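You operate a simulated robot arm through the tools that you are given. There is no shell and no other tool. Be economical: measure what you need, move in short steps, check, and stop when the job is done.

Carry out the task below with a simulated two-armed robot. There is one attempt and no reset: what you move stays moved.

Task
Carry the dustpan with both arms and set it on the work table top.

The check looks at the end state, three seconds after you hand in, the way a careful person would. Anything else that was tipped, shoved, dropped, spilled or broken makes it a failure.

Robot
Two 7-joint arms with three-finger grippers on one trunk, on a base that drives. Base frame: it is fixed to the floor where the robot stands at the start and does not move with it; the origin is under the middle of the robot, x ahead of it, y to its left, z up. Units: m, rad, N and s.
The left shoulder is at the start at [0.07, 0.146, 1.037], the right one opposite. With the tool pointing down near the work surface each hand reaches from about 0.1 to 0.66 m from the robot's upright axis, wherever it stands, measured 20 degrees to its own side. Places, roughly: work table top [-1.6, 0.6, 0.9]. Payload 2.2 kg a hand.
The tool frame of a hand sits at the grasp point between the pads (the TCP): z along the fingers, y along the line on which they close. The tips reach 0.028 m beyond it. The gripper opens to 0.102 m. The gripper's body begins 0.071 m behind the TCP.
Orientation is told as [roll, pitch, yaw] about the base's x, y, z axes, in that order, counted from this pose: with the fingers straight down and closing along the base's y, the tool's x points along the base's -x, its y along +y and its z along -z.

Tools
- The arms move only by the tool play_rows. It takes "left_targets", "right_targets" or both (then of equal length, played together; a hand with none holds still); each is a list of rows, each a list of 7 numbers: the closure, from 0 (fully open) to 1 (shut), then the shift along the tool's x, y, z in mm, then the turn, a rotation vector about the tool's x, y, z in rad. In form: [[fingers, dx, dy, dz, wx, wy, wz], ...]. A call has 1 to 12 rows; each row is the pose to reach, as a shift and turn from the pose commanded when the call began, along the tool's axes at that moment. Rows are played at 5 a second. More than 0.05 m and 0.15 rad between two rows, or a gripper value outside its range, and nothing of the call is played. Where a pose cannot be reached the arm comes as near as it can. A force on the tool above 40 N (or 10 N above the force at the start of the call, whichever is more), or a blocked arm, ends the call early, and 0.2 s more pass. Each finger halts on what it meets, pressing with about 28 N; the grip force reading is that of the motor and also rises with nothing between the fingers. The clock runs only during rows and for 0.2 s after the last one: add rows that repeat a pose to give the fingers time. It gives the time, the measured TCP pose, the force on the tool (base axes), the opening and the grip force at its end, in the units of the frame above (readings bear some noise), with the torque about the TCP (base axes, N m) and any sound that the robot's microphone picked up, and new pictures: "pictures" is both (left out), scene, wrist or none (wrist: the cameras of the hands that moved).
- Cameras (640 x 400 px; columns grow to the right, rows downward): "scene" is now at [0.1299, 0.0182, 1.2501]; the picture's right is [0.24, -0.97, 0.00], its down [-0.70, -0.17, -0.69] and it looks along [0.67, 0.16, -0.72] (base axes); focal length 271 px, centre (320, 200). "left" rides on the left gripper at [0.072, 0.038, -0.086] in its tool frame; the picture's right is [-0.46, 0.89, 0.00], its down [-0.60, -0.32, -0.73] and it looks along [-0.65, -0.34, 0.68] (tool axes); focal length 256 px, centre (320, 200). "right" rides on the right gripper at [0.069, 0.044, -0.086] in its tool frame; the picture's right is [-0.53, 0.85, 0.00], its down [-0.58, -0.36, -0.73] and it looks along [-0.62, -0.39, 0.68] (tool axes); focal length 256 px, centre (320, 200). There is no depth. A picture from a camera that has moved, and an enlarged one, comes with that camera's place and axes in the base frame and with its lens.
- lift_body(by): slides the trunk up (or, below 0, down) by that many m; the arms and the scene camera ride with it, the base frame stays. It gives what a move gives, with no picture.
- roll_base(legs): drives the robot by 1 to 6 legs, each [ahead, left, turn to the left] in m, m and rad, along the robot's own axes; the way and the turn of a leg run together, so that a leg with both is an arc; at most 1.5 m and 3.142 rad a leg. The arms and the cameras ride along, it lands a little off, and it stops where it bumps. It gives what a move gives, and a new picture of the scene camera.
- turn_head(pan, tilt): turns the head with the scene camera to pan (to the left, within 1.501 rad either way) and tilt (down, from -0.506 to 1.204), counted from straight ahead of the robot. It gives what a move gives, and a new picture of the scene camera.
- enlarge(camera, box): a new picture of the part [left, top, right, bottom] of that camera's present view, enlarged. No time passes.
- hand_in(): hands the job in; it is judged then, once.

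Go step by step. Nothing tells you exact positions but the pictures and the camera data: compare them with the known pose of the tool, close in by small moves and look again before you grip or let go. The budget is 120 turns and 260 pictures, counting those below and the enlarged ones. Unless the task says otherwise, let go and move clear before handing in, and close with one line.

The tools are called after "Request:" by a JSON object that holds its "method" and its "body". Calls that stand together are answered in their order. play_rows: Moves the arms, as the interface text tells. Its arguments: {"type":"object","properties":{"left_targets":{"type":"array"},"right_targets":{"type":"array"},"pictures":{"type":"string","enum":["both","scene","wrist","none"]}},"required":[]} The other tools are called the same way: lift_body (by) slides the trunk up or down; roll_base (legs) drives the base; turn_head (pan, tilt) turns the head that bears the scene camera; enlarge (camera, box) takes an enlarged picture of a part of a camera's view; hand_in () hands the job in.

At the start:

```text
clock: 0.0
left_tool_pos: [0.4571, 0.3447, 0.9159]
left_ee_rot: [0.001, 0.0, 0.0]
left_contact_force: [0.8, -0.2, -1.2]
left_wrist_torque: [0.01, -0.02, -0.01]
left_finger_gap: 0.102
left_gripper_force: 0.2
right_tool_pos: [0.4093, -0.0537, 0.9669]
right_ee_rot: [0.0, 0.0, 0.0]
right_contact_force: [-0.7, 0.0, 0.9]
right_wrist_torque: [0.01, 0.02, -0.02]
right_finger_gap: 0.1022
right_gripper_force: 0.0
trunk travel left (down, up): [-0.575, 0.365]
robot x, y, heading: [-0.0022, 0.0021, 0.0]
head pan, tilt: [0.237, 0.808]
```

scene: 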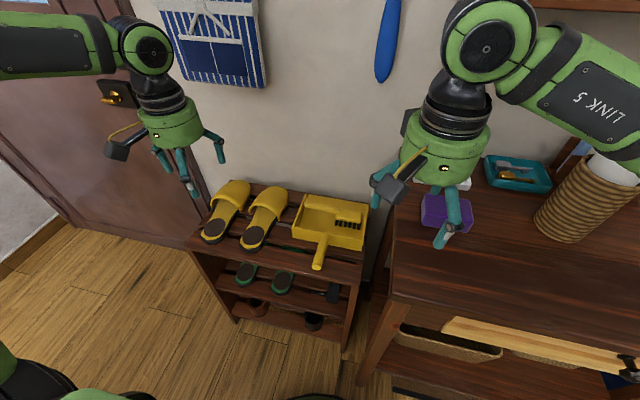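
right: 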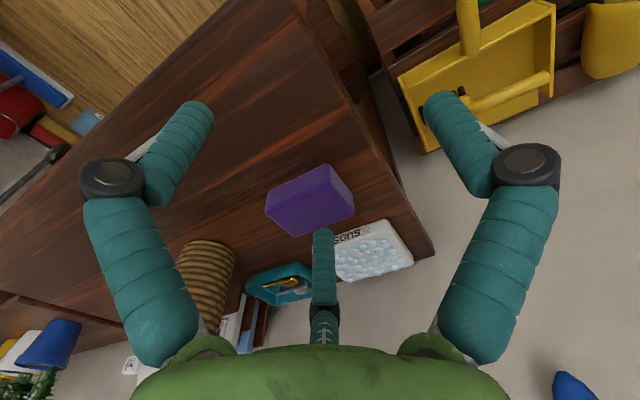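
left: 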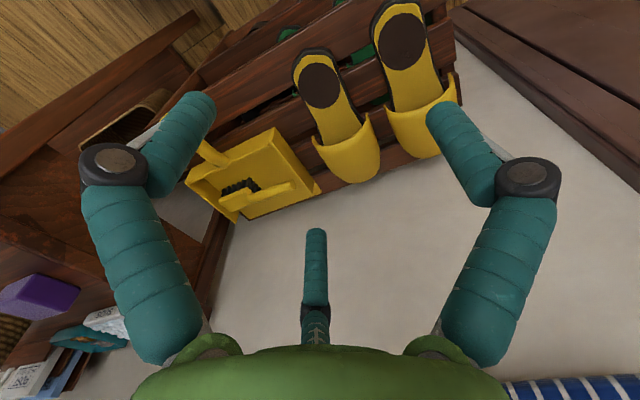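

I see a yellow dustpan (with a brush in or on it) on the shoe rack beside the slippers, with a table on the right. I'll look closer first.

Request:
{"method": "enlarge", "body": {"camera": "scene", "box": [200, 160, 400, 285]}}

Request:
{"method": "enlarge", "body": {"camera": "left", "box": [160, 80, 360, 230]}}

```text
3.20 times, centred on (300, 222) of scene
camera zoom: at [0.1299, 0.0182, 1.2501], right [0.24, -0.97, 0.0], down [-0.7, -0.17, -0.69], along [0.67, 0.16, -0.72], focal length 866 px, centre (384, 128)
```

zoom: 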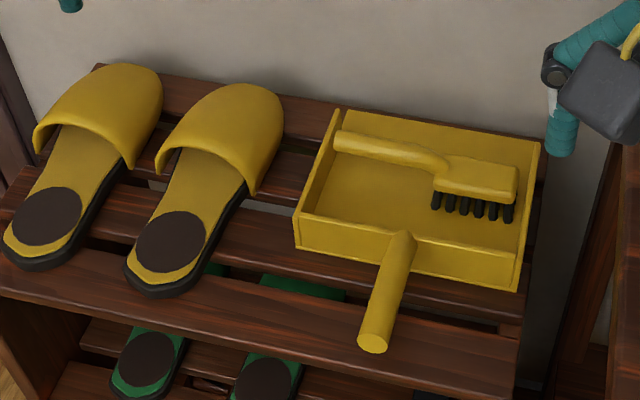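

```text
2.67 times, centred on (260, 155) of left
camera zoom: at [0.3843, 0.3823, 1.001], right [0.46, 0.89, 0.0], down [0.6, -0.32, 0.73], along [0.65, -0.34, -0.68], focal length 683 px, centre (480, 320)
```

zoom: 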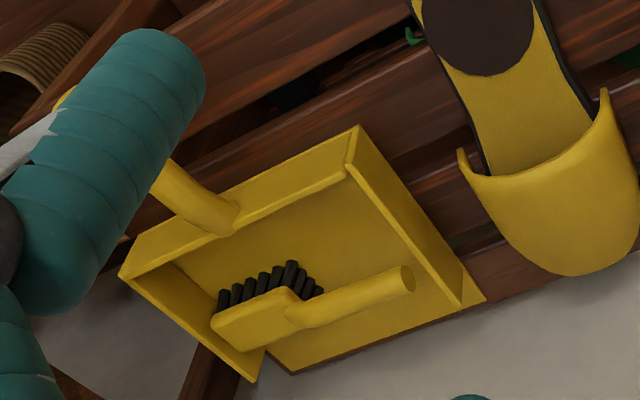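

The dustpan's top edge is at about z=0.66. Its side walls run along x from 0.56 to 0.69 at y≈0.20 and y≈0.005, with a brush lying inside. I'll shift the robot left to centre on it and look around the room for the work table.

Request:
{"method": "roll_base", "body": {"legs": [[0.0, 0.1, 0.0]]}}

Request:
{"method": "turn_head", "body": {"pan": 1.5, "tilt": 0.3}}

```text
clock: 1.2
left_tool_pos: [0.4558, 0.4472, 0.9164]
left_ee_rot: [-0.001, 0.0, 0.003]
left_contact_force: [0.0, -0.4, 0.1]
left_wrist_torque: [0.02, 0.04, -0.03]
left_finger_gap: 0.102
left_gripper_force: 0.1
right_tool_pos: [0.4102, 0.0483, 0.9676]
right_ee_rot: [-0.001, 0.001, 0.001]
right_contact_force: [0.3, 0.4, -0.6]
right_wrist_torque: [-0.01, -0.02, -0.03]
right_finger_gap: 0.1022
right_gripper_force: 0.0
trunk travel left (down, up): [-0.575, 0.365]
robot x, y, heading: [0.0008, 0.1042, 0.001]
head pan, tilt: [0.237, 0.808]
camera scene: at [0.1296, 0.1201, 1.2501], right [0.24, -0.97, 0.0], down [-0.7, -0.17, -0.69], along [0.67, 0.17, -0.72], focal length 271 px, centre (320, 200)
```

scene: 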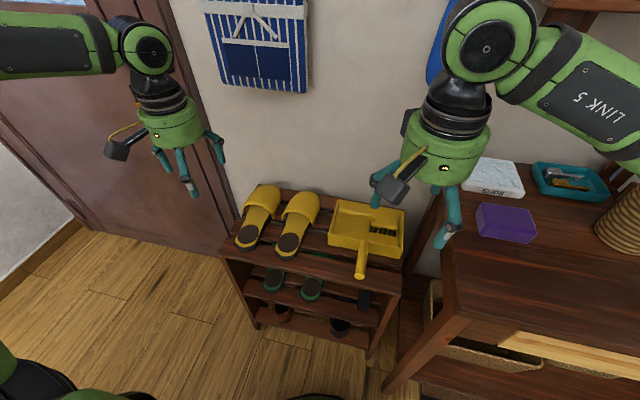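

```text
clock: 2.6
left_tool_pos: [0.4561, 0.4483, 0.9167]
left_ee_rot: [-0.002, 0.001, 0.003]
left_contact_force: [-0.5, 0.3, -0.5]
left_wrist_torque: [0.01, -0.01, -0.01]
left_finger_gap: 0.1022
left_gripper_force: 0.0
right_tool_pos: [0.4098, 0.0483, 0.9673]
right_ee_rot: [0.0, -0.002, 0.002]
right_contact_force: [0.3, 0.2, 0.6]
right_wrist_torque: [0.01, -0.02, 0.0]
right_finger_gap: 0.1022
right_gripper_force: 0.0
trunk travel left (down, up): [-0.575, 0.365]
robot x, y, heading: [-0.0011, 0.102, 0.007]
head pan, tilt: [1.499, 0.3]
camera scene: at [0.0582, 0.1944, 1.2951], right [1.0, -0.07, 0.0], down [-0.02, -0.3, -0.96], along [0.07, 0.95, -0.3], focal length 271 px, centre (320, 200)
```

scene: 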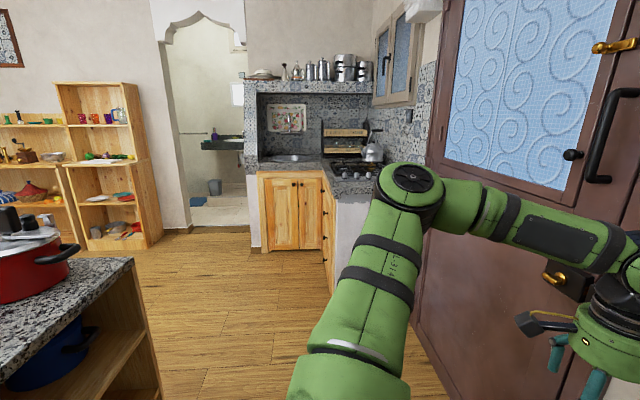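

The granite-topped table on the left is probably the work table. I'll now bring both hands above the dustpan walls at a safe height and look again.

Request:
{"method": "turn_head", "body": {"pan": 0.0, "tilt": 0.85}}

Request:
{"method": "play_rows", "body": {"left_targets": [[0.5, -21, -35, 0, 0, 0, 0], [0.5, -42, -71, 0, 0, 0, 0], [0.5, -63, -106, 0, 0, 0, 0], [0.5, -84, -141, 0, 0, 0, 0], [0.5, -105, -177, 0, 0, 0, 0], [0.5, -126, -212, 0, 0, 0, 0], [0.5, -147, -247, 0, 0, 0, 0]], "right_targets": [[0.5, -28, -6, 7, 0, 0, 0], [0.5, -55, -12, 14, 0, 0, 0], [0.5, -83, -18, 21, 0, 0, 0], [0.5, -110, -25, 29, 0, 0, 0], [0.5, -138, -31, 36, 0, 0, 0], [0.5, -165, -37, 43, 0, 0, 0], [0.5, -193, -43, 50, 0, 0, 0]]}}

```text
clock: 4.2
left_tool_pos: [0.4565, 0.4488, 0.9165]
left_ee_rot: [0.0, 0.0, 0.003]
left_contact_force: [0.1, 0.6, 0.6]
left_wrist_torque: [0.0, -0.02, 0.04]
left_finger_gap: 0.1021
left_gripper_force: 0.1
right_tool_pos: [0.4095, 0.0493, 0.967]
right_ee_rot: [0.0, 0.0, 0.001]
right_contact_force: [-0.8, -1.1, 0.1]
right_wrist_torque: [0.01, -0.02, 0.01]
right_finger_gap: 0.102
right_gripper_force: 0.1
trunk travel left (down, up): [-0.575, 0.365]
robot x, y, heading: [0.0045, 0.1033, 0.005]
head pan, tilt: [0.0, 0.85]
camera scene: at [0.1299, 0.1017, 1.2468], right [0.0, -1.0, 0.0], down [-0.75, 0.0, -0.66], along [0.66, 0.0, -0.75], focal length 271 px, centre (320, 200)
```

scene: 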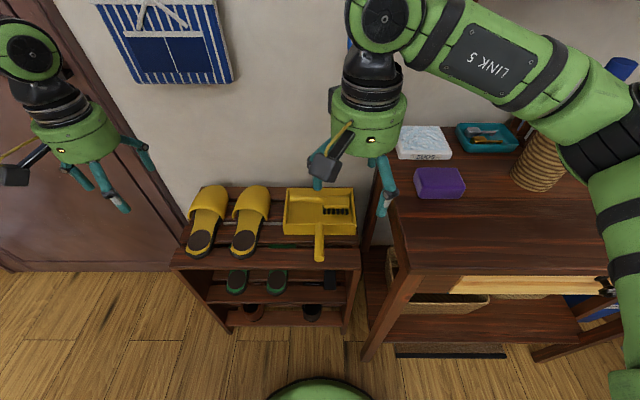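

```text
clock: 5.8
left_tool_pos: [0.528, 0.2751, 0.9166]
left_ee_rot: [-0.002, -0.001, 0.004]
left_contact_force: [-0.6, -0.3, -0.1]
left_wrist_torque: [-0.03, 0.0, -0.02]
left_finger_gap: 0.0511
left_gripper_force: 0.0
left hand out of reach, approached as far as the arm can: row 5, 6, 7
right_tool_pos: [0.6037, 0.0054, 0.9177]
right_ee_rot: [0.0, 0.0, 0.005]
right_contact_force: [1.1, 0.0, -0.7]
right_wrist_torque: [-0.04, -0.02, 0.01]
right_finger_gap: 0.0511
right_gripper_force: 0.0
trunk travel left (down, up): [-0.575, 0.365]
robot x, y, heading: [0.0012, 0.1022, 0.009]
head pan, tilt: [0.0, 0.85]
camera scene: at [0.1309, 0.1022, 1.2466], right [0.0, -1.0, 0.0], down [-0.75, 0.0, -0.66], along [0.66, 0.0, -0.75], focal length 271 px, centre (320, 200)
camera right: at [0.5341, 0.0472, 1.0034], right [0.53, 0.85, 0.0], down [0.58, -0.36, 0.73], along [0.62, -0.39, -0.68], focal length 256 px, centre (320, 200)
camera left: at [0.4563, 0.3124, 1.002], right [0.46, 0.89, 0.0], down [0.6, -0.31, 0.73], along [0.65, -0.34, -0.68], focal length 256 px, centre (320, 200)
```

scene: 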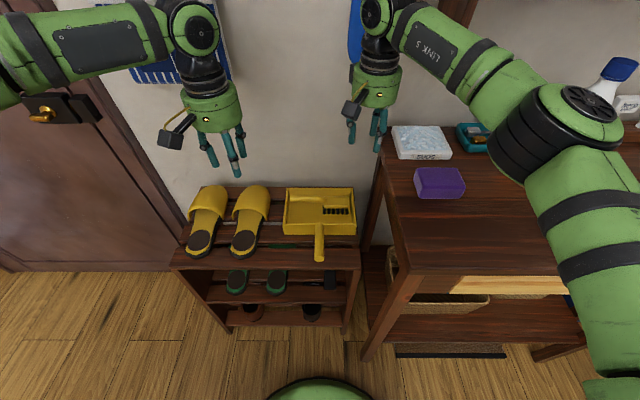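
right: 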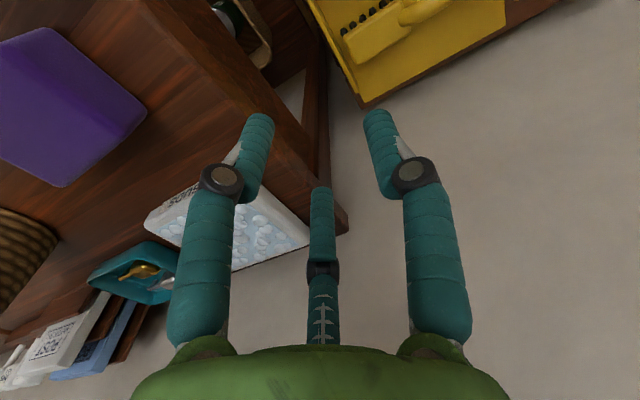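
left: 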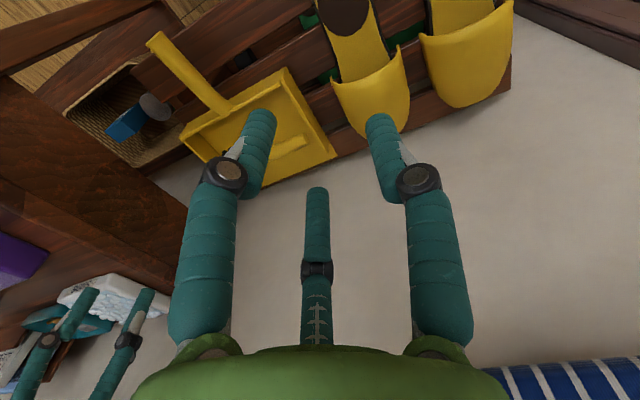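

The left arm stopped short of its reach. The table on the right may also crowd the right hand, so I'll measure its edge before going lower.

Request:
{"method": "enlarge", "body": {"camera": "scene", "box": [260, 110, 460, 290]}}

Request:
{"method": "enlarge", "body": {"camera": "right", "box": [160, 0, 420, 250]}}

Request:
{"method": "enlarge", "body": {"camera": "left", "box": [0, 20, 420, 320]}}

```text
2.22 times, centred on (360, 200) of scene
camera zoom: at [0.1309, 0.1022, 1.2466], right [0.0, -1.0, 0.0], down [-0.75, 0.0, -0.66], along [0.66, 0.0, -0.75], focal length 602 px, centre (231, 200)
```

zoom: 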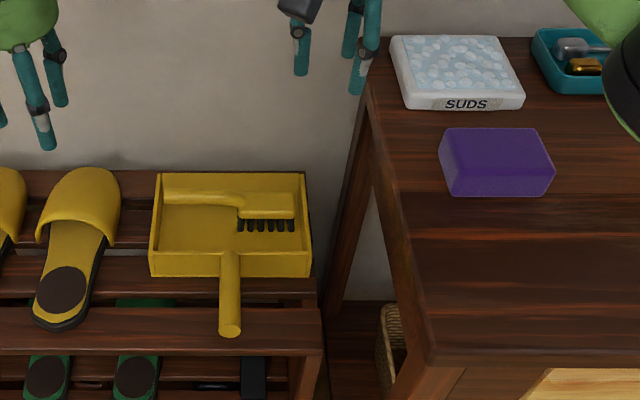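

```text
1.60 times, centred on (290, 125) of right
camera zoom: at [0.5341, 0.0472, 1.0034], right [0.53, 0.85, 0.0], down [0.58, -0.36, 0.73], along [0.62, -0.39, -0.68], focal length 410 px, centre (368, 320)
```

zoom: 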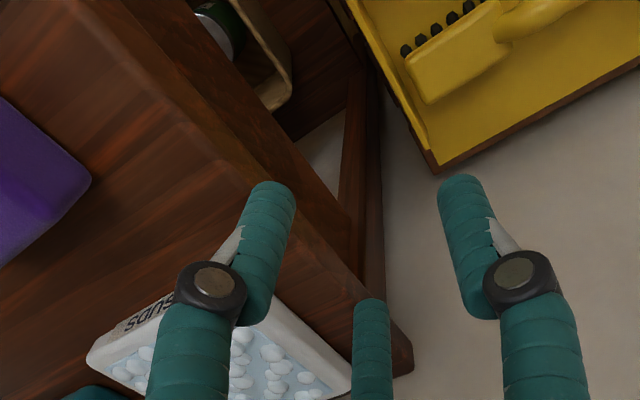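

```text
1.33 times, centred on (210, 170) of left
camera zoom: at [0.4563, 0.3124, 1.002], right [0.46, 0.89, 0.0], down [0.6, -0.31, 0.73], along [0.65, -0.34, -0.68], focal length 341 px, centre (467, 240)
```

zoom: 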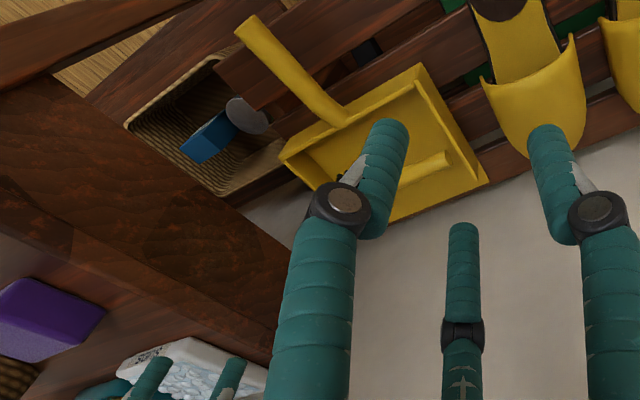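

The table's left edge is at about y≈-0.05, z≈0.84, which is too close for a hand on the right wall. A grip on the front wall looks better for the right hand. First I'll look at the gripper's real finger layout.

Request:
{"method": "enlarge", "body": {"camera": "scene", "box": [150, 60, 270, 200]}}

Request:
{"method": "enlarge", "body": {"camera": "scene", "box": [320, 30, 430, 180]}}

```text
2.86 times, centred on (210, 130) of scene
camera zoom: at [0.1309, 0.1022, 1.2466], right [0.0, -1.0, 0.0], down [-0.75, 0.0, -0.66], along [0.66, 0.0, -0.75], focal length 773 px, centre (634, 400)
```

zoom: 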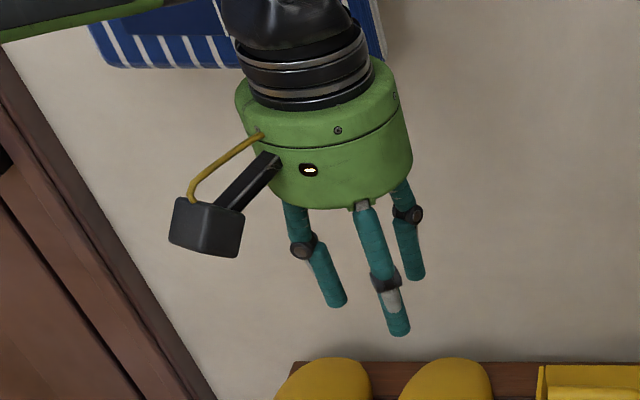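

```text
2.67 times, centred on (375, 105) of scene
camera zoom: at [0.1309, 0.1022, 1.2466], right [0.0, -1.0, 0.0], down [-0.75, 0.0, -0.66], along [0.66, 0.0, -0.75], focal length 722 px, centre (173, 453)
```

zoom: 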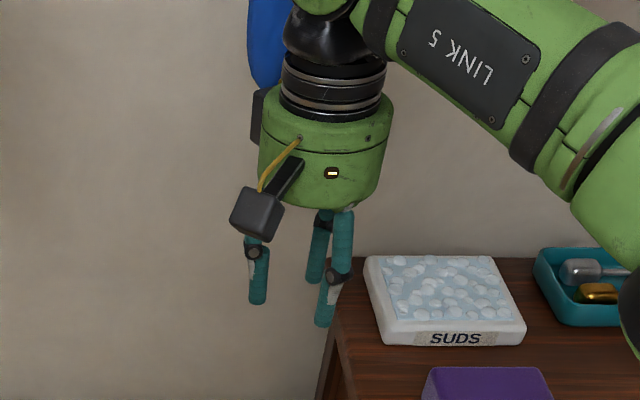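

Each hand has one finger on its +y side and two on its -y side. The low right wrist would conflict with the table, so I'll stand further left so that both arms come in clear of it.

Request:
{"method": "roll_base", "body": {"legs": [[0.0, 0.2, 0.0]]}}

Request:
{"method": "play_rows", "body": {"left_targets": [[0.5, 0, -50, 0, 0, 0, 0], [0.5, 0, -100, 0, 0, 0, 0], [0.5, -20, -145, 0, 0, 0, 0], [0.5, -40, -190, 0, 0, 0, 0], [0.5, -79, -215, 0, 0, 0, 0], [0.5, -79, -260, 0, 0, 0, 0]], "right_targets": [[0.5, 10, -20, 0, 0, 0, -0.15], [0.5, 20, -40, 0, 0, 0, -0.3], [0.5, 30, -70, 0, 0, 0, -0.45], [0.5, 41, -100, 0, 0, 0, -0.6], [0.5, 41, -130, 0, 0, 0, -0.75], [0.5, 41, -160, 0, 0, 0, -0.9]], "pictures": "scene"}}

```text
clock: 7.4
left_tool_pos: [0.528, 0.4782, 0.9182]
left_ee_rot: [-0.002, -0.003, 0.004]
left_contact_force: [1.0, 0.3, -0.6]
left_wrist_torque: [0.0, 0.01, 0.02]
left_finger_gap: 0.0508
left_gripper_force: 0.1
right_tool_pos: [0.6002, 0.207, 0.9189]
right_ee_rot: [-0.002, -0.001, 0.002]
right_contact_force: [0.1, -0.2, -0.3]
right_wrist_torque: [-0.05, 0.02, -0.02]
right_finger_gap: 0.0511
right_gripper_force: 0.1
trunk travel left (down, up): [-0.575, 0.365]
robot x, y, heading: [0.0027, 0.3049, 0.002]
head pan, tilt: [0.0, 0.85]
camera scene: at [0.1292, 0.3047, 1.2468], right [0.0, -1.0, 0.0], down [-0.75, 0.0, -0.66], along [0.66, 0.0, -0.75], focal length 271 px, centre (320, 200)
```

scene: 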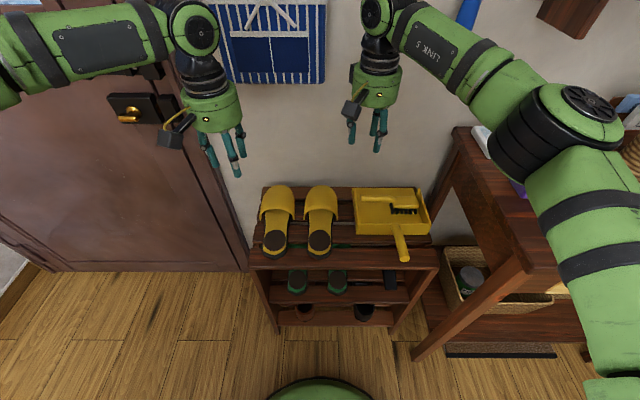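

```text
clock: 8.8
left_tool_pos: [0.4745, 0.43, 0.9215]
left_ee_rot: [0.001, -0.006, 0.002]
left_contact_force: [-0.2, -0.9, 0.0]
left_wrist_torque: [0.06, -0.04, 0.01]
left_finger_gap: 0.0512
left_gripper_force: 0.0
left hand out of reach, approached as far as the arm can: row 1, 2, 3, 4, 5, 6
right_tool_pos: [0.5614, 0.0728, 0.9242]
right_ee_rot: [-0.12, -0.062, 0.573]
right_contact_force: [-0.5, -0.3, -0.1]
right_wrist_torque: [0.05, -0.02, 0.02]
right_finger_gap: 0.0509
right_gripper_force: 0.0
right hand out of reach, approached as far as the arm can: row 4, 5, 6
trunk travel left (down, up): [-0.575, 0.365]
robot x, y, heading: [-0.0014, 0.3033, 0.005]
head pan, tilt: [0.0, 0.85]
camera scene: at [0.1262, 0.3015, 1.2471], right [0.0, -1.0, 0.0], down [-0.75, 0.0, -0.66], along [0.66, 0.0, -0.75], focal length 271 px, centre (320, 200)
```

scene: 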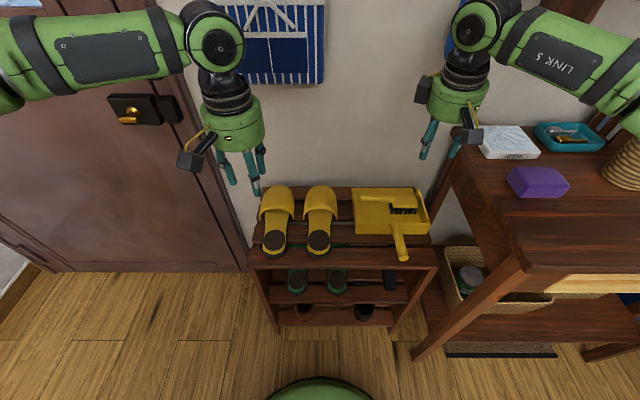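

The left hand can't cross that far inward at this height. I'll raise the trunk so the arms reach downward, undo the right hand's yaw, and test the reach again.

Request:
{"method": "lift_body", "body": {"by": 0.2}}

Request:
{"method": "play_rows", "body": {"left_targets": [[0.5, 0, 0, 45, 0, 0, 0], [0.5, 0, 0, 90, 0, 0, 0], [0.5, 0, 0, 135, 0, 0, 0], [0.5, 0, 0, 180, 0, 0, 0], [0.5, 0, 0, 225, 0, 0, 0], [0.5, 0, -40, 240, 0, 0, 0], [0.5, 0, -80, 240, 0, 0, 0], [0.5, 0, -120, 240, 0, 0, 0]], "right_targets": [[0.5, 0, 0, 0, -0.02, 0.02, 0.13], [0.5, 0, 0, 0, -0.04, 0.04, 0.26], [0.5, 0, 0, 0, -0.06, 0.06, 0.39], [0.5, 0, 0, 0, -0.085, 0.08, 0.5], [0.5, 0, 0, 0, -0.099, 0.094, 0.573], [0.5, 0, 0, 40, -0.099, 0.094, 0.573], [0.5, 0, 0, 80, -0.099, 0.094, 0.573], [0.5, 0, 0, 120, -0.099, 0.094, 0.573]], "pictures": "scene"}}

```text
clock: 11.0
left_tool_pos: [0.4763, 0.4317, 1.1201]
left_ee_rot: [-0.002, -0.001, 0.003]
left_contact_force: [0.5, -0.8, 0.6]
left_wrist_torque: [0.02, -0.05, 0.0]
left_finger_gap: 0.0508
left_gripper_force: 0.0
right_tool_pos: [0.5647, 0.0766, 1.1226]
right_ee_rot: [-0.122, -0.059, 0.573]
right_contact_force: [0.3, 0.8, 0.6]
right_wrist_torque: [0.0, -0.02, 0.03]
right_finger_gap: 0.0512
right_gripper_force: 0.0
trunk travel left (down, up): [-0.775, 0.165]
robot x, y, heading: [-0.0068, 0.3019, 0.006]
head pan, tilt: [0.0, 0.85]
```

```text
clock: 12.8
left_tool_pos: [0.4167, 0.4486, 0.9668]
left_ee_rot: [-0.002, -0.004, 0.004]
left_contact_force: [0.1, -0.7, 0.1]
left_wrist_torque: [-0.03, 0.0, -0.03]
left_finger_gap: 0.0511
left_gripper_force: 0.0
left hand out of reach, approached as far as the arm can: row 1, 2, 3, 4, 5, 6, 7, 8
right_tool_pos: [0.5778, 0.07, 1.0029]
right_ee_rot: [-0.003, 0.001, -0.007]
right_contact_force: [0.5, 0.2, -0.1]
right_wrist_torque: [-0.01, -0.01, 0.01]
right_finger_gap: 0.0512
right_gripper_force: 0.1
trunk travel left (down, up): [-0.775, 0.165]
robot x, y, heading: [-0.0023, 0.3044, 0.004]
head pan, tilt: [0.0, 0.85]
camera scene: at [0.1296, 0.3044, 1.4468], right [0.0, -1.0, 0.0], down [-0.75, 0.0, -0.66], along [0.66, 0.0, -0.75], focal length 271 px, centre (320, 200)
```

scene: 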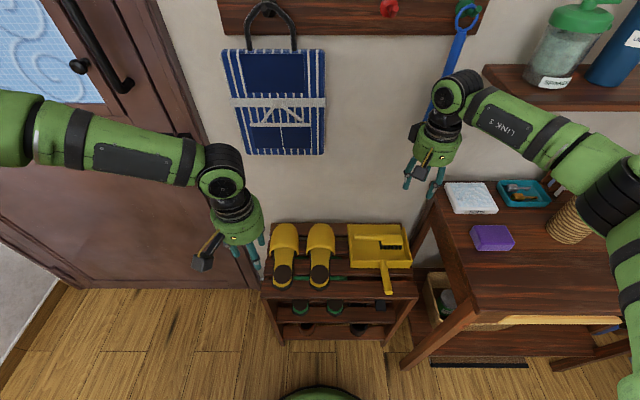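

The left arm seems to sit at a wrist limit. I'll test turning the left hand clockwise, which is also the orientation for a front-wall grip, and turn the right hand the same way.

Request:
{"method": "play_rows", "body": {"left_targets": [[0.5, 0, 0, 0, 0, 0, 0.14], [0.5, 0, 0, 0, 0, 0, 0.28], [0.5, 0, 0, 0, 0, 0, 0.42], [0.5, 0, 0, 0, 0, 0, 0.56], [0.5, 0, 0, 0, 0, 0, 0.7], [0.5, 0, 0, 0, 0, 0, 0.84], [0.5, 0, 0, 0, 0, 0, 0.98], [0.5, 0, 0, 0, 0, 0, 1.12], [0.5, 0, 0, 0, 0, 0, 1.26], [0.5, 0, 0, 0, 0, 0, 1.4], [0.5, 0, 0, 0, 0, 0, 1.5], [0.5, 0, 0, 0, 0, 0, 1.57]], "right_targets": [[0.5, 0, 0, 0, 0, 0, 0.14], [0.5, 0, 0, 0, 0, 0, 0.28], [0.5, 0, 0, 0, 0, 0, 0.42], [0.5, 0, 0, 0, 0, 0, 0.56], [0.5, 0, 0, 0, 0, 0, 0.7], [0.5, 0, 0, 0, 0, 0, 0.84], [0.5, 0, 0, 0, 0, 0, 0.98], [0.5, 0, 0, 0, 0, 0, 1.12], [0.5, 0, 0, 0, 0, 0, 1.26], [0.5, 0, 0, 0, 0, 0, 1.4], [0.5, 0, 0, 0, 0, 0, 1.5], [0.5, 0, 0, 0, 0, 0, 1.57]], "pictures": "scene"}}

```text
clock: 15.4
left_tool_pos: [0.4201, 0.4501, 0.9802]
left_ee_rot: [0.001, -0.002, -1.569]
left_contact_force: [-1.0, -0.6, 0.2]
left_wrist_torque: [0.01, -0.03, -0.01]
left_finger_gap: 0.0509
left_gripper_force: 0.0
right_tool_pos: [0.58, 0.0689, 1.0028]
right_ee_rot: [-0.003, -0.003, -1.578]
right_contact_force: [-0.1, -0.5, 0.2]
right_wrist_torque: [0.01, -0.01, -0.01]
right_finger_gap: 0.0509
right_gripper_force: 0.0
trunk travel left (down, up): [-0.775, 0.165]
robot x, y, heading: [-0.0001, 0.3011, 0.002]
head pan, tilt: [0.0, 0.85]
camera scene: at [0.1292, 0.3049, 1.4468], right [0.0, -1.0, 0.0], down [-0.75, 0.0, -0.66], along [0.66, 0.0, -0.75], focal length 271 px, centre (320, 200)
```

scene: 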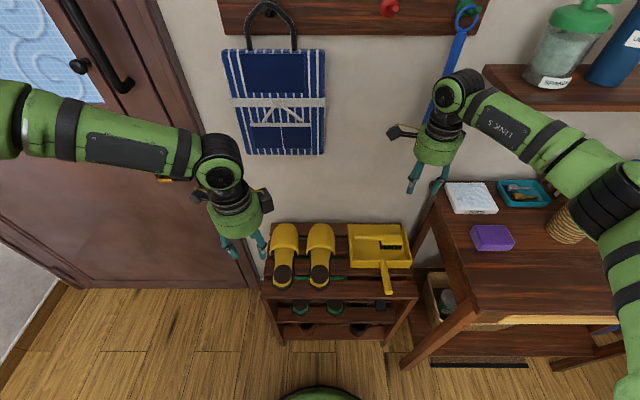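

Request:
{"method": "play_rows", "body": {"left_targets": [[0.5, -40, 0, 0, 0, 0, 0], [0.5, -80, 0, 0, 0, 0, 0], [0.5, -120, 20, 0, 0, 0, 0], [0.5, -150, 50, 0, 0, 0, 0], [0.5, -150, 90, 0, 0, 0, 0]], "pictures": "scene"}}

```text
clock: 16.6
left_tool_pos: [0.4342, 0.4253, 1.0293]
left_ee_rot: [0.001, -0.002, -1.567]
left_contact_force: [0.1, 0.3, -0.1]
left_wrist_torque: [0.0, 0.0, 0.05]
left_finger_gap: 0.051
left_gripper_force: 0.0
left hand out of reach, approached as far as the arm can: row 1, 2, 3, 4, 5
right_tool_pos: [0.5806, 0.069, 1.0031]
right_ee_rot: [-0.002, -0.002, -1.575]
right_contact_force: [0.2, 0.8, 0.3]
right_wrist_torque: [0.02, -0.03, 0.01]
right_finger_gap: 0.0509
right_gripper_force: 0.2
trunk travel left (down, up): [-0.775, 0.165]
robot x, y, heading: [0.0016, 0.3093, 0.008]
head pan, tilt: [0.0, 0.85]
camera scene: at [0.1298, 0.3054, 1.4467], right [0.0, -1.0, 0.0], down [-0.75, 0.0, -0.66], along [0.66, 0.0, -0.75], focal length 271 px, centre (320, 200)
```

scene: 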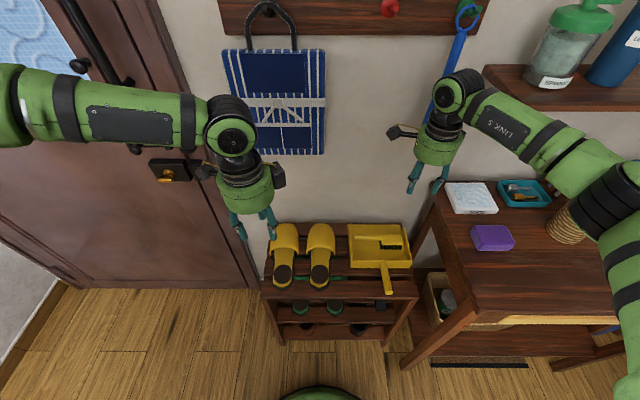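

I'll look at the left arm's posture to understand the limit.

Request:
{"method": "turn_head", "body": {"pan": 0.75, "tilt": 0.5}}

Request:
{"method": "turn_head", "body": {"pan": -0.75, "tilt": 0.6}}

```text
clock: 17.7
left_tool_pos: [0.4332, 0.4245, 1.0297]
left_ee_rot: [0.003, -0.004, -1.569]
left_contact_force: [0.9, -0.2, -0.6]
left_wrist_torque: [0.0, 0.01, 0.03]
left_finger_gap: 0.0508
left_gripper_force: 0.0
right_tool_pos: [0.5801, 0.0673, 1.0037]
right_ee_rot: [-0.001, -0.003, -1.576]
right_contact_force: [-0.8, 0.3, -1.3]
right_wrist_torque: [0.03, -0.01, 0.01]
right_finger_gap: 0.0509
right_gripper_force: 0.0
trunk travel left (down, up): [-0.775, 0.165]
robot x, y, heading: [0.0027, 0.3061, 0.005]
head pan, tilt: [0.75, 0.499]
camera scene: at [0.1175, 0.3668, 1.4767], right [0.68, -0.73, 0.0], down [-0.35, -0.33, -0.88], along [0.64, 0.6, -0.48], focal length 271 px, centre (320, 200)
```

scene: 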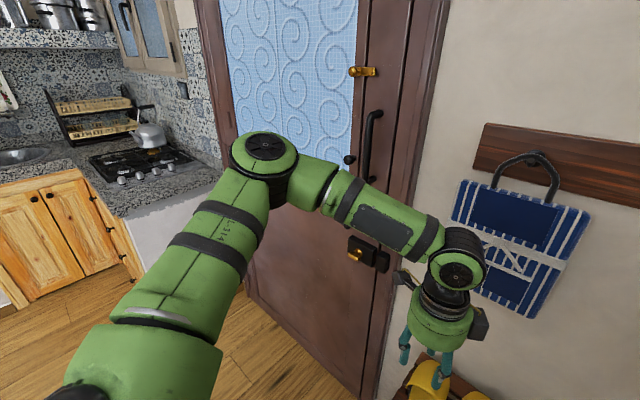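

```text
clock: 19.3
left_tool_pos: [0.434, 0.4244, 1.0297]
left_ee_rot: [0.004, -0.004, -1.568]
left_contact_force: [0.0, -0.3, -0.7]
left_wrist_torque: [0.04, 0.03, -0.02]
left_finger_gap: 0.0511
left_gripper_force: 0.0
right_tool_pos: [0.5803, 0.0673, 1.0041]
right_ee_rot: [-0.001, -0.002, -1.575]
right_contact_force: [0.3, 0.1, -0.4]
right_wrist_torque: [0.01, -0.01, -0.01]
right_finger_gap: 0.051
right_gripper_force: 0.1
trunk travel left (down, up): [-0.775, 0.165]
robot x, y, heading: [-0.004, 0.3089, 0.005]
head pan, tilt: [-0.75, 0.6]
camera scene: at [0.1159, 0.2446, 1.4677], right [-0.68, -0.73, 0.0], down [-0.41, 0.38, -0.83], along [0.61, -0.56, -0.56], focal length 271 px, centre (320, 200)
```

scene: 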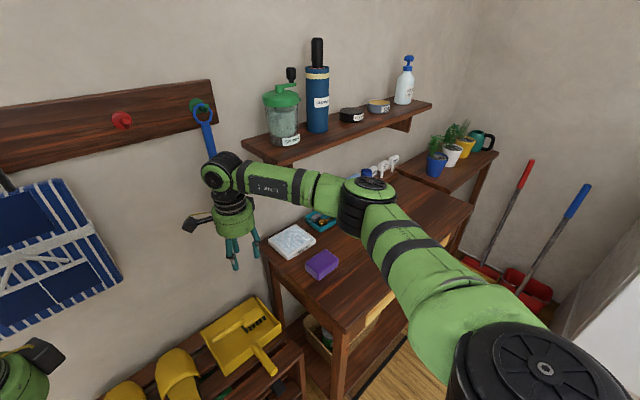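

I'll test the left arm's low reach further out to its own side, where nothing is below it.

Request:
{"method": "play_rows", "body": {"left_targets": [[0.5, 45, 0, 0, 0, 0, 0], [0.5, 90, 0, 10, 0, 0, 0], [0.5, 135, 0, 20, 0, 0, 0], [0.5, 180, 0, 30, 0, 0, 0], [0.5, 220, 0, 40, 0, 0, 0], [0.5, 220, 0, 85, 0, 0, 0], [0.5, 220, 0, 130, 0, 0, 0], [0.5, 220, 0, 175, 0, 0, 0], [0.5, 220, 0, 220, 0, 0, 0], [0.5, 220, 0, 265, 0, 0, 0], [0.5, 220, 0, 310, 0, 0, 0], [0.5, 220, 0, 355, 0, 0, 0]], "pictures": "none"}}

Request:
{"method": "turn_head", "body": {"pan": 0.75, "tilt": 0.6}}

```text
clock: 21.9
left_tool_pos: [0.3978, 0.666, 0.8327]
left_ee_rot: [0.005, -0.002, -1.568]
left_contact_force: [-0.5, -0.4, 0.0]
left_wrist_torque: [0.01, 0.04, 0.01]
left_finger_gap: 0.0509
left_gripper_force: 0.0
left hand out of reach, approached as far as the arm can: row 9, 10, 11, 12
right_tool_pos: [0.5797, 0.0684, 1.004]
right_ee_rot: [0.001, -0.003, -1.575]
right_contact_force: [0.3, -0.2, -0.4]
right_wrist_torque: [-0.01, -0.02, -0.02]
right_finger_gap: 0.051
right_gripper_force: 0.2
trunk travel left (down, up): [-0.775, 0.165]
robot x, y, heading: [-0.0017, 0.3046, -0.001]
head pan, tilt: [-0.75, 0.6]
```

```text
clock: 23.5
left_tool_pos: [0.398, 0.6669, 0.8341]
left_ee_rot: [0.001, -0.004, -1.568]
left_contact_force: [-0.4, -0.2, -1.2]
left_wrist_torque: [-0.03, 0.0, 0.0]
left_finger_gap: 0.051
left_gripper_force: 0.0
right_tool_pos: [0.5789, 0.0675, 1.0023]
right_ee_rot: [0.0, -0.001, -1.575]
right_contact_force: [-0.5, 0.0, -0.4]
right_wrist_torque: [-0.01, 0.03, 0.0]
right_finger_gap: 0.051
right_gripper_force: 0.0
trunk travel left (down, up): [-0.775, 0.165]
robot x, y, heading: [-0.0045, 0.3055, 0.004]
head pan, tilt: [0.75, 0.6]
camera scene: at [0.1155, 0.3651, 1.4677], right [0.68, -0.73, 0.0], down [-0.41, -0.39, -0.83], along [0.6, 0.56, -0.56], focal length 271 px, centre (320, 200)
```

scene: 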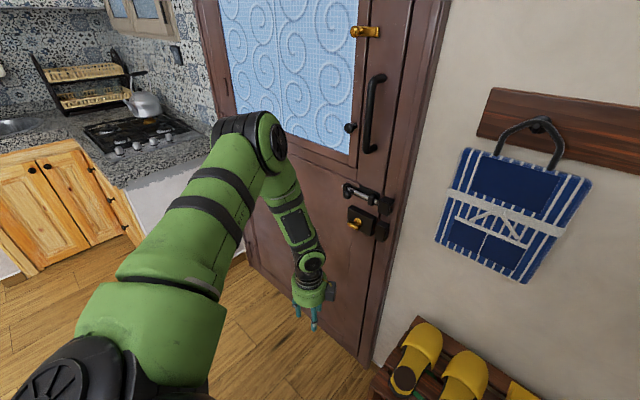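

The left arm keeps its elbow wide. I'll try bringing it up, close to the body, then inward, to get a posture that mirrors the right arm.

Request:
{"method": "play_rows", "body": {"left_targets": [[0.5, 0, 0, -48, 0, 0, 0], [0.5, 0, 0, -96, 0, 0, 0], [0.5, 0, 0, -144, 0, 0, 0], [0.5, 0, 0, -192, 0, 0, 0], [0.5, 0, 0, -240, 0, 0, 0], [0.5, 0, 0, -288, 0, 0, 0], [0.5, -20, -30, -318, 0, 0, 0], [0.5, -50, -60, -318, 0, 0, 0], [0.5, -90, -80, -318, 0, 0, 0], [0.5, -130, -100, -318, 0, 0, 0], [0.5, -175, -110, -318, 0, 0, 0], [0.5, -220, -110, -318, 0, 0, 0]], "pictures": "none"}}

Request:
{"method": "play_rows", "body": {"left_targets": [[0.5, -40, 0, 0, 0, 0, 0], [0.5, -80, 10, 0, 0, 0, 0], [0.5, -100, 40, 0, 0, 0, 0], [0.5, -100, 80, 0, 0, 0, 0], [0.5, -100, 120, 0, 0, 0, 0], [0.5, -100, 160, 0, 0, 0, 0]], "pictures": "scene"}}

```text
clock: 26.1
left_tool_pos: [0.2863, 0.4356, 1.1531]
left_ee_rot: [0.001, 0.002, -1.566]
left_contact_force: [0.5, -0.5, -0.1]
left_wrist_torque: [0.08, 0.03, 0.01]
left_finger_gap: 0.051
left_gripper_force: 0.0
right_tool_pos: [0.5799, 0.0663, 1.0024]
right_ee_rot: [-0.002, 0.0, -1.575]
right_contact_force: [-0.2, -0.6, -0.2]
right_wrist_torque: [0.05, -0.01, -0.01]
right_finger_gap: 0.0506
right_gripper_force: 0.0
trunk travel left (down, up): [-0.775, 0.165]
robot x, y, heading: [0.0008, 0.3053, 0.008]
head pan, tilt: [0.75, 0.6]
```

```text
clock: 27.5
left_tool_pos: [0.3822, 0.3941, 1.1685]
left_ee_rot: [0.003, -0.002, -1.567]
left_contact_force: [-0.2, 0.2, 0.8]
left_wrist_torque: [-0.01, 0.01, 0.0]
left_finger_gap: 0.0513
left_gripper_force: 0.1
left hand out of reach, approached as far as the arm can: row 2, 3, 4, 5, 6
right_tool_pos: [0.5803, 0.0692, 1.0044]
right_ee_rot: [0.002, -0.001, -1.574]
right_contact_force: [0.3, 0.2, -0.2]
right_wrist_torque: [0.02, 0.0, -0.02]
right_finger_gap: 0.0509
right_gripper_force: 0.0
trunk travel left (down, up): [-0.775, 0.165]
robot x, y, heading: [-0.0033, 0.3061, 0.003]
head pan, tilt: [0.75, 0.6]
camera scene: at [0.1155, 0.366, 1.4676], right [0.68, -0.73, 0.0], down [-0.41, -0.39, -0.82], along [0.6, 0.56, -0.57], focal length 271 px, centre (320, 200)
```

scene: 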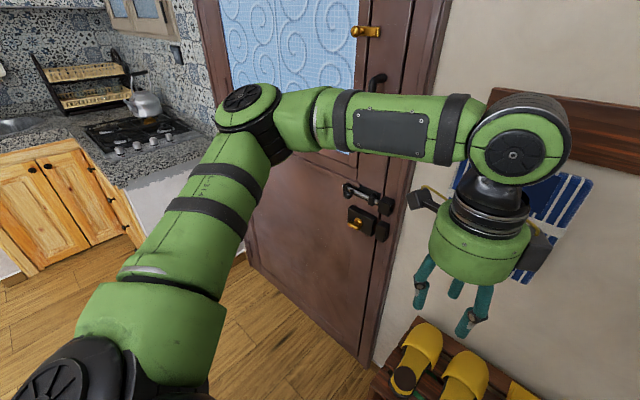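

The left shoulder can't swing inward, but its own side works. I'll stand at about (0.07, 0.22) turned right by 0.4 rad, so the left grip lies on the left arm's side and the right elbow stays clear of the table. First I'll set the hands up high for that.

Request:
{"method": "play_rows", "body": {"left_targets": [[0.5, 20, 0, 0, 0, 0, -0.14], [0.5, 45, 0, 0, 0, 0, -0.28], [0.5, 70, 0, 10, 0, 0, -0.42], [0.5, 95, 20, 20, 0, 0, -0.56], [0.5, 115, 40, 30, 0, 0, -0.7], [0.5, 115, 60, 40, 0, 0, -0.84], [0.5, 115, 80, 50, 0, 0, -0.98], [0.5, 115, 100, 60, 0, 0, -1.12], [0.5, 115, 118, 70, 0, 0, -1.26], [0.5, 115, 118, 70, 0, 0, -1.4], [0.5, 115, 118, 70, 0, 0, -1.54], [0.5, 115, 118, 70, 0, 0, -1.68]], "right_targets": [[0.5, 0, 0, -30, 0, 0, 0], [0.5, 0, -10, -60, 0, 0, 0], [0.5, 0, -30, -97, 0, 0, 0], [0.5, 30, -40, -97, 0, 0, 0], [0.5, 55, -50, -97, 0, 0, 0], [0.5, 80, -60, -97, 0, 0, 0], [0.5, 105, -70, -97, 0, 0, 0], [0.5, 130, -80, -97, 0, 0, -0.08], [0.5, 155, -80, -97, 0, 0, -0.16], [0.5, 180, -80, -97, 0, 0, -0.24], [0.5, 205, -80, -97, 0, 0, -0.32], [0.5, 235, -80, -97, 0, 0, -0.4]], "pictures": "none"}}

```text
clock: 30.1
left_tool_pos: [0.5016, 0.5112, 1.0992]
left_ee_rot: [-0.004, -0.002, 0.116]
left_contact_force: [0.6, 0.0, -0.3]
left_wrist_torque: [-0.03, 0.02, 0.0]
left_finger_gap: 0.0511
left_gripper_force: 0.1
right_tool_pos: [0.4997, 0.3051, 1.0986]
right_ee_rot: [0.0, -0.003, -1.175]
right_contact_force: [-0.1, -1.0, -0.3]
right_wrist_torque: [0.0, 0.01, -0.03]
right_finger_gap: 0.0512
right_gripper_force: 0.0
trunk travel left (down, up): [-0.775, 0.165]
robot x, y, heading: [0.0014, 0.3027, 0.002]
head pan, tilt: [0.75, 0.6]
```

Request:
{"method": "roll_base", "body": {"legs": [[0.073, -0.083, 0.0], [0.0, 0.0, -0.4]]}}

Request:
{"method": "turn_head", "body": {"pan": 0.15, "tilt": 0.95}}

```text
clock: 32.5
left_tool_pos: [0.6135, 0.2201, 1.0995]
left_ee_rot: [-0.004, 0.0, -0.28]
left_contact_force: [-0.1, -0.1, -0.5]
left_wrist_torque: [0.01, 0.0, 0.01]
left_finger_gap: 0.0511
left_gripper_force: 0.0
right_tool_pos: [0.5319, 0.0296, 1.0999]
right_ee_rot: [-0.002, -0.002, -1.571]
right_contact_force: [-0.4, 0.4, 0.5]
right_wrist_torque: [-0.03, 0.01, -0.01]
right_finger_gap: 0.051
right_gripper_force: 0.0
trunk travel left (down, up): [-0.775, 0.165]
robot x, y, heading: [0.0705, 0.2219, -0.39]
head pan, tilt: [0.75, 0.6]
camera scene: at [0.2016, 0.2354, 1.4677], right [0.35, -0.94, 0.0], down [-0.53, -0.2, -0.82], along [0.77, 0.29, -0.57], focal length 271 px, centre (320, 200)
```

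scene: 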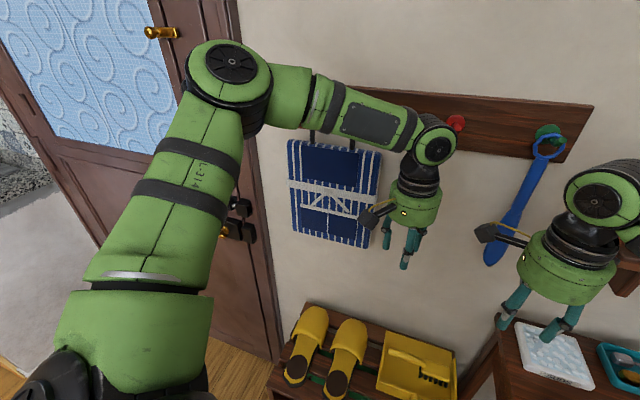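

```text
clock: 33.5
left_tool_pos: [0.6127, 0.2196, 1.0999]
left_ee_rot: [-0.004, -0.001, -0.281]
left_contact_force: [0.0, 0.4, 0.0]
left_wrist_torque: [0.03, 0.01, 0.01]
left_finger_gap: 0.0509
left_gripper_force: 0.0
right_tool_pos: [0.5307, 0.0287, 1.0987]
right_ee_rot: [-0.003, -0.003, -1.57]
right_contact_force: [0.4, 0.3, 0.6]
right_wrist_torque: [0.0, -0.02, 0.01]
right_finger_gap: 0.0511
right_gripper_force: 0.1
trunk travel left (down, up): [-0.775, 0.165]
robot x, y, heading: [0.0716, 0.2247, -0.386]
head pan, tilt: [0.15, 0.949]
camera scene: at [0.1894, 0.1863, 1.4393], right [-0.24, -0.97, 0.0], down [-0.79, 0.19, -0.58], along [0.57, -0.14, -0.81], focal length 271 px, centre (320, 200)
```

scene: 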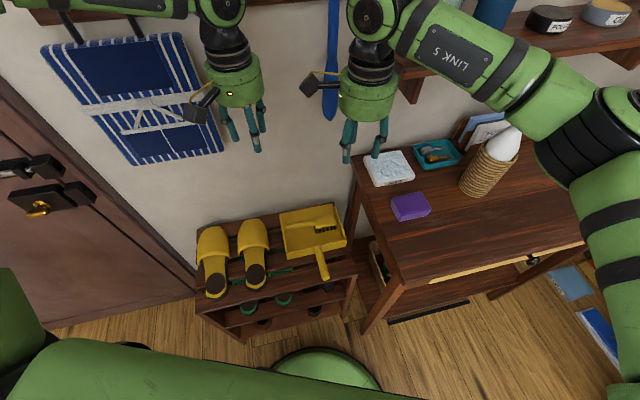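

Both hands sit above the right areas. I'll lower the trunk by 0.2 so the shoulders return to 1.04, square up the left hand's yaw and look from the wrist cameras.

Request:
{"method": "lift_body", "body": {"by": -0.2}}

Request:
{"method": "play_rows", "body": {"left_targets": [[0.5, 0, 0, 0, 0, 0, -0.14], [0.5, 0, 0, 0, 0, 0, -0.28], [0.5, 0, 0, 40, 0, 0, -0.28], [0.5, 0, 0, 80, 0, 0, -0.28]], "right_targets": [[0.5, 10, 10, 0, 0, 0, 0], [0.5, 20, 30, 0, 0, 0, 0], [0.5, 20, 30, 40, 0, 0, 0], [0.5, 20, 30, 80, 0, 0, 0]]}}

```text
clock: 35.6
left_tool_pos: [0.6124, 0.22, 0.9012]
left_ee_rot: [-0.002, -0.001, -0.28]
left_contact_force: [-0.3, -0.4, 0.7]
left_wrist_torque: [0.0, 0.01, -0.03]
left_finger_gap: 0.0511
left_gripper_force: 0.0
right_tool_pos: [0.5318, 0.0286, 0.8982]
right_ee_rot: [-0.001, -0.002, -1.571]
right_contact_force: [0.3, -0.5, 0.1]
right_wrist_torque: [0.01, -0.04, -0.03]
right_finger_gap: 0.051
right_gripper_force: 0.0
trunk travel left (down, up): [-0.575, 0.365]
robot x, y, heading: [0.0713, 0.2213, -0.392]
head pan, tilt: [0.15, 0.949]
```

```text
clock: 36.6
left_tool_pos: [0.6147, 0.2191, 0.8161]
left_ee_rot: [-0.004, 0.0, -0.002]
left_contact_force: [0.2, 0.5, -0.9]
left_wrist_torque: [-0.01, 0.01, 0.02]
left_finger_gap: 0.0508
left_gripper_force: 0.0
right_tool_pos: [0.5621, 0.0505, 0.8196]
right_ee_rot: [-0.001, -0.001, -1.572]
right_contact_force: [0.7, 0.3, 0.1]
right_wrist_torque: [-0.03, 0.01, 0.0]
right_finger_gap: 0.0511
right_gripper_force: 0.1
trunk travel left (down, up): [-0.575, 0.365]
robot x, y, heading: [0.0679, 0.2249, -0.388]
head pan, tilt: [0.15, 0.949]
camera scene: at [0.1906, 0.1859, 1.2393], right [-0.24, -0.97, 0.0], down [-0.79, 0.19, -0.58], along [0.56, -0.14, -0.81], focal length 271 px, centre (320, 200)
camera right: at [0.6067, 0.1187, 0.9053], right [0.85, -0.53, 0.0], down [-0.36, -0.58, 0.73], along [-0.39, -0.62, -0.68], focal length 256 px, centre (320, 200)
camera left: at [0.5413, 0.2561, 0.9017], right [0.47, 0.88, 0.0], down [0.6, -0.32, 0.73], along [0.65, -0.34, -0.68], focal length 256 px, centre (320, 200)
```

scene: 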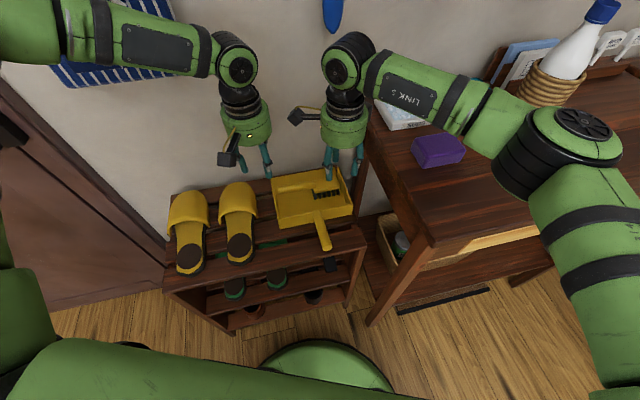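
right: 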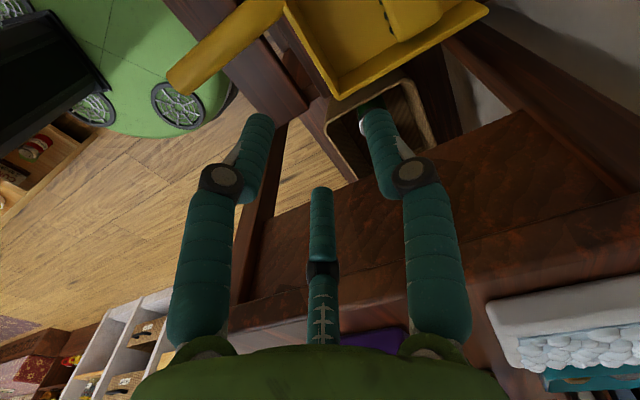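
left: 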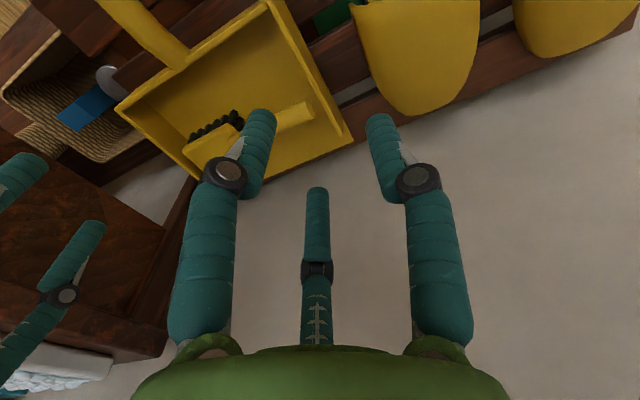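

Request:
{"method": "enlarge", "body": {"camera": "left", "box": [100, 0, 380, 200]}}

Request:
{"method": "enlarge", "body": {"camera": "right", "box": [220, 0, 500, 200]}}

Request:
{"method": "enlarge", "body": {"camera": "scene", "box": [220, 140, 370, 260]}}

```text
2.00 times, centred on (240, 100) of left
camera zoom: at [0.5413, 0.2561, 0.9017], right [0.47, 0.88, 0.0], down [0.6, -0.32, 0.73], along [0.65, -0.34, -0.68], focal length 512 px, centre (480, 400)
```

zoom: 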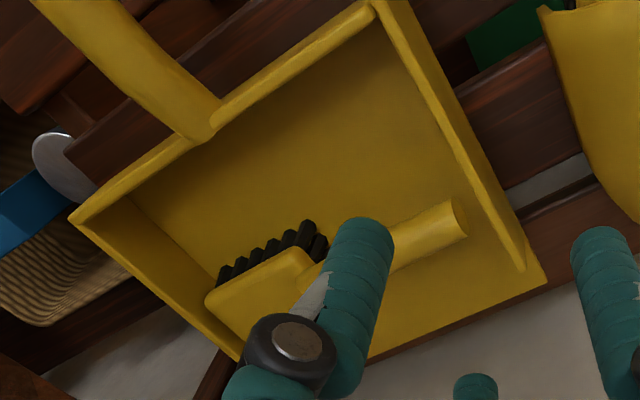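

```text
2.00 times, centred on (360, 100) of right
camera zoom: at [0.6067, 0.1187, 0.9053], right [0.85, -0.53, 0.0], down [-0.36, -0.58, 0.73], along [-0.39, -0.62, -0.68], focal length 512 px, centre (240, 400)
```

zoom: 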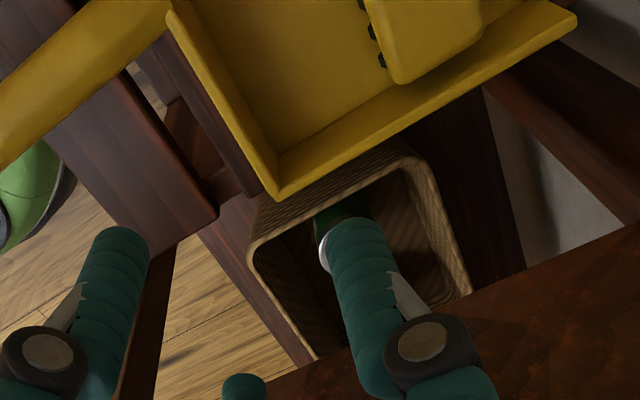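

```text
3.33 times, centred on (295, 200) of scene
camera zoom: at [0.1906, 0.1859, 1.2393], right [-0.24, -0.97, 0.0], down [-0.79, 0.19, -0.58], along [0.56, -0.14, -0.81], focal length 902 px, centre (403, 200)
```

zoom: 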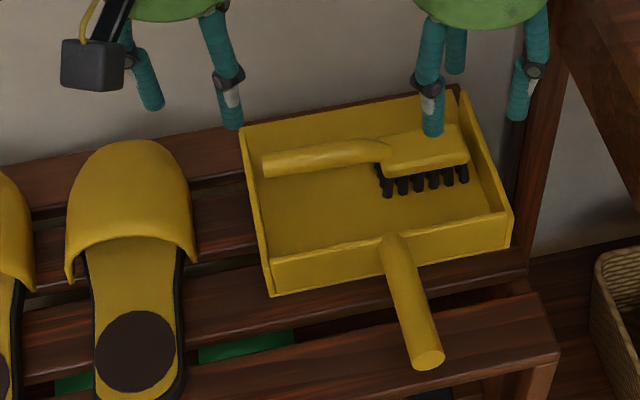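

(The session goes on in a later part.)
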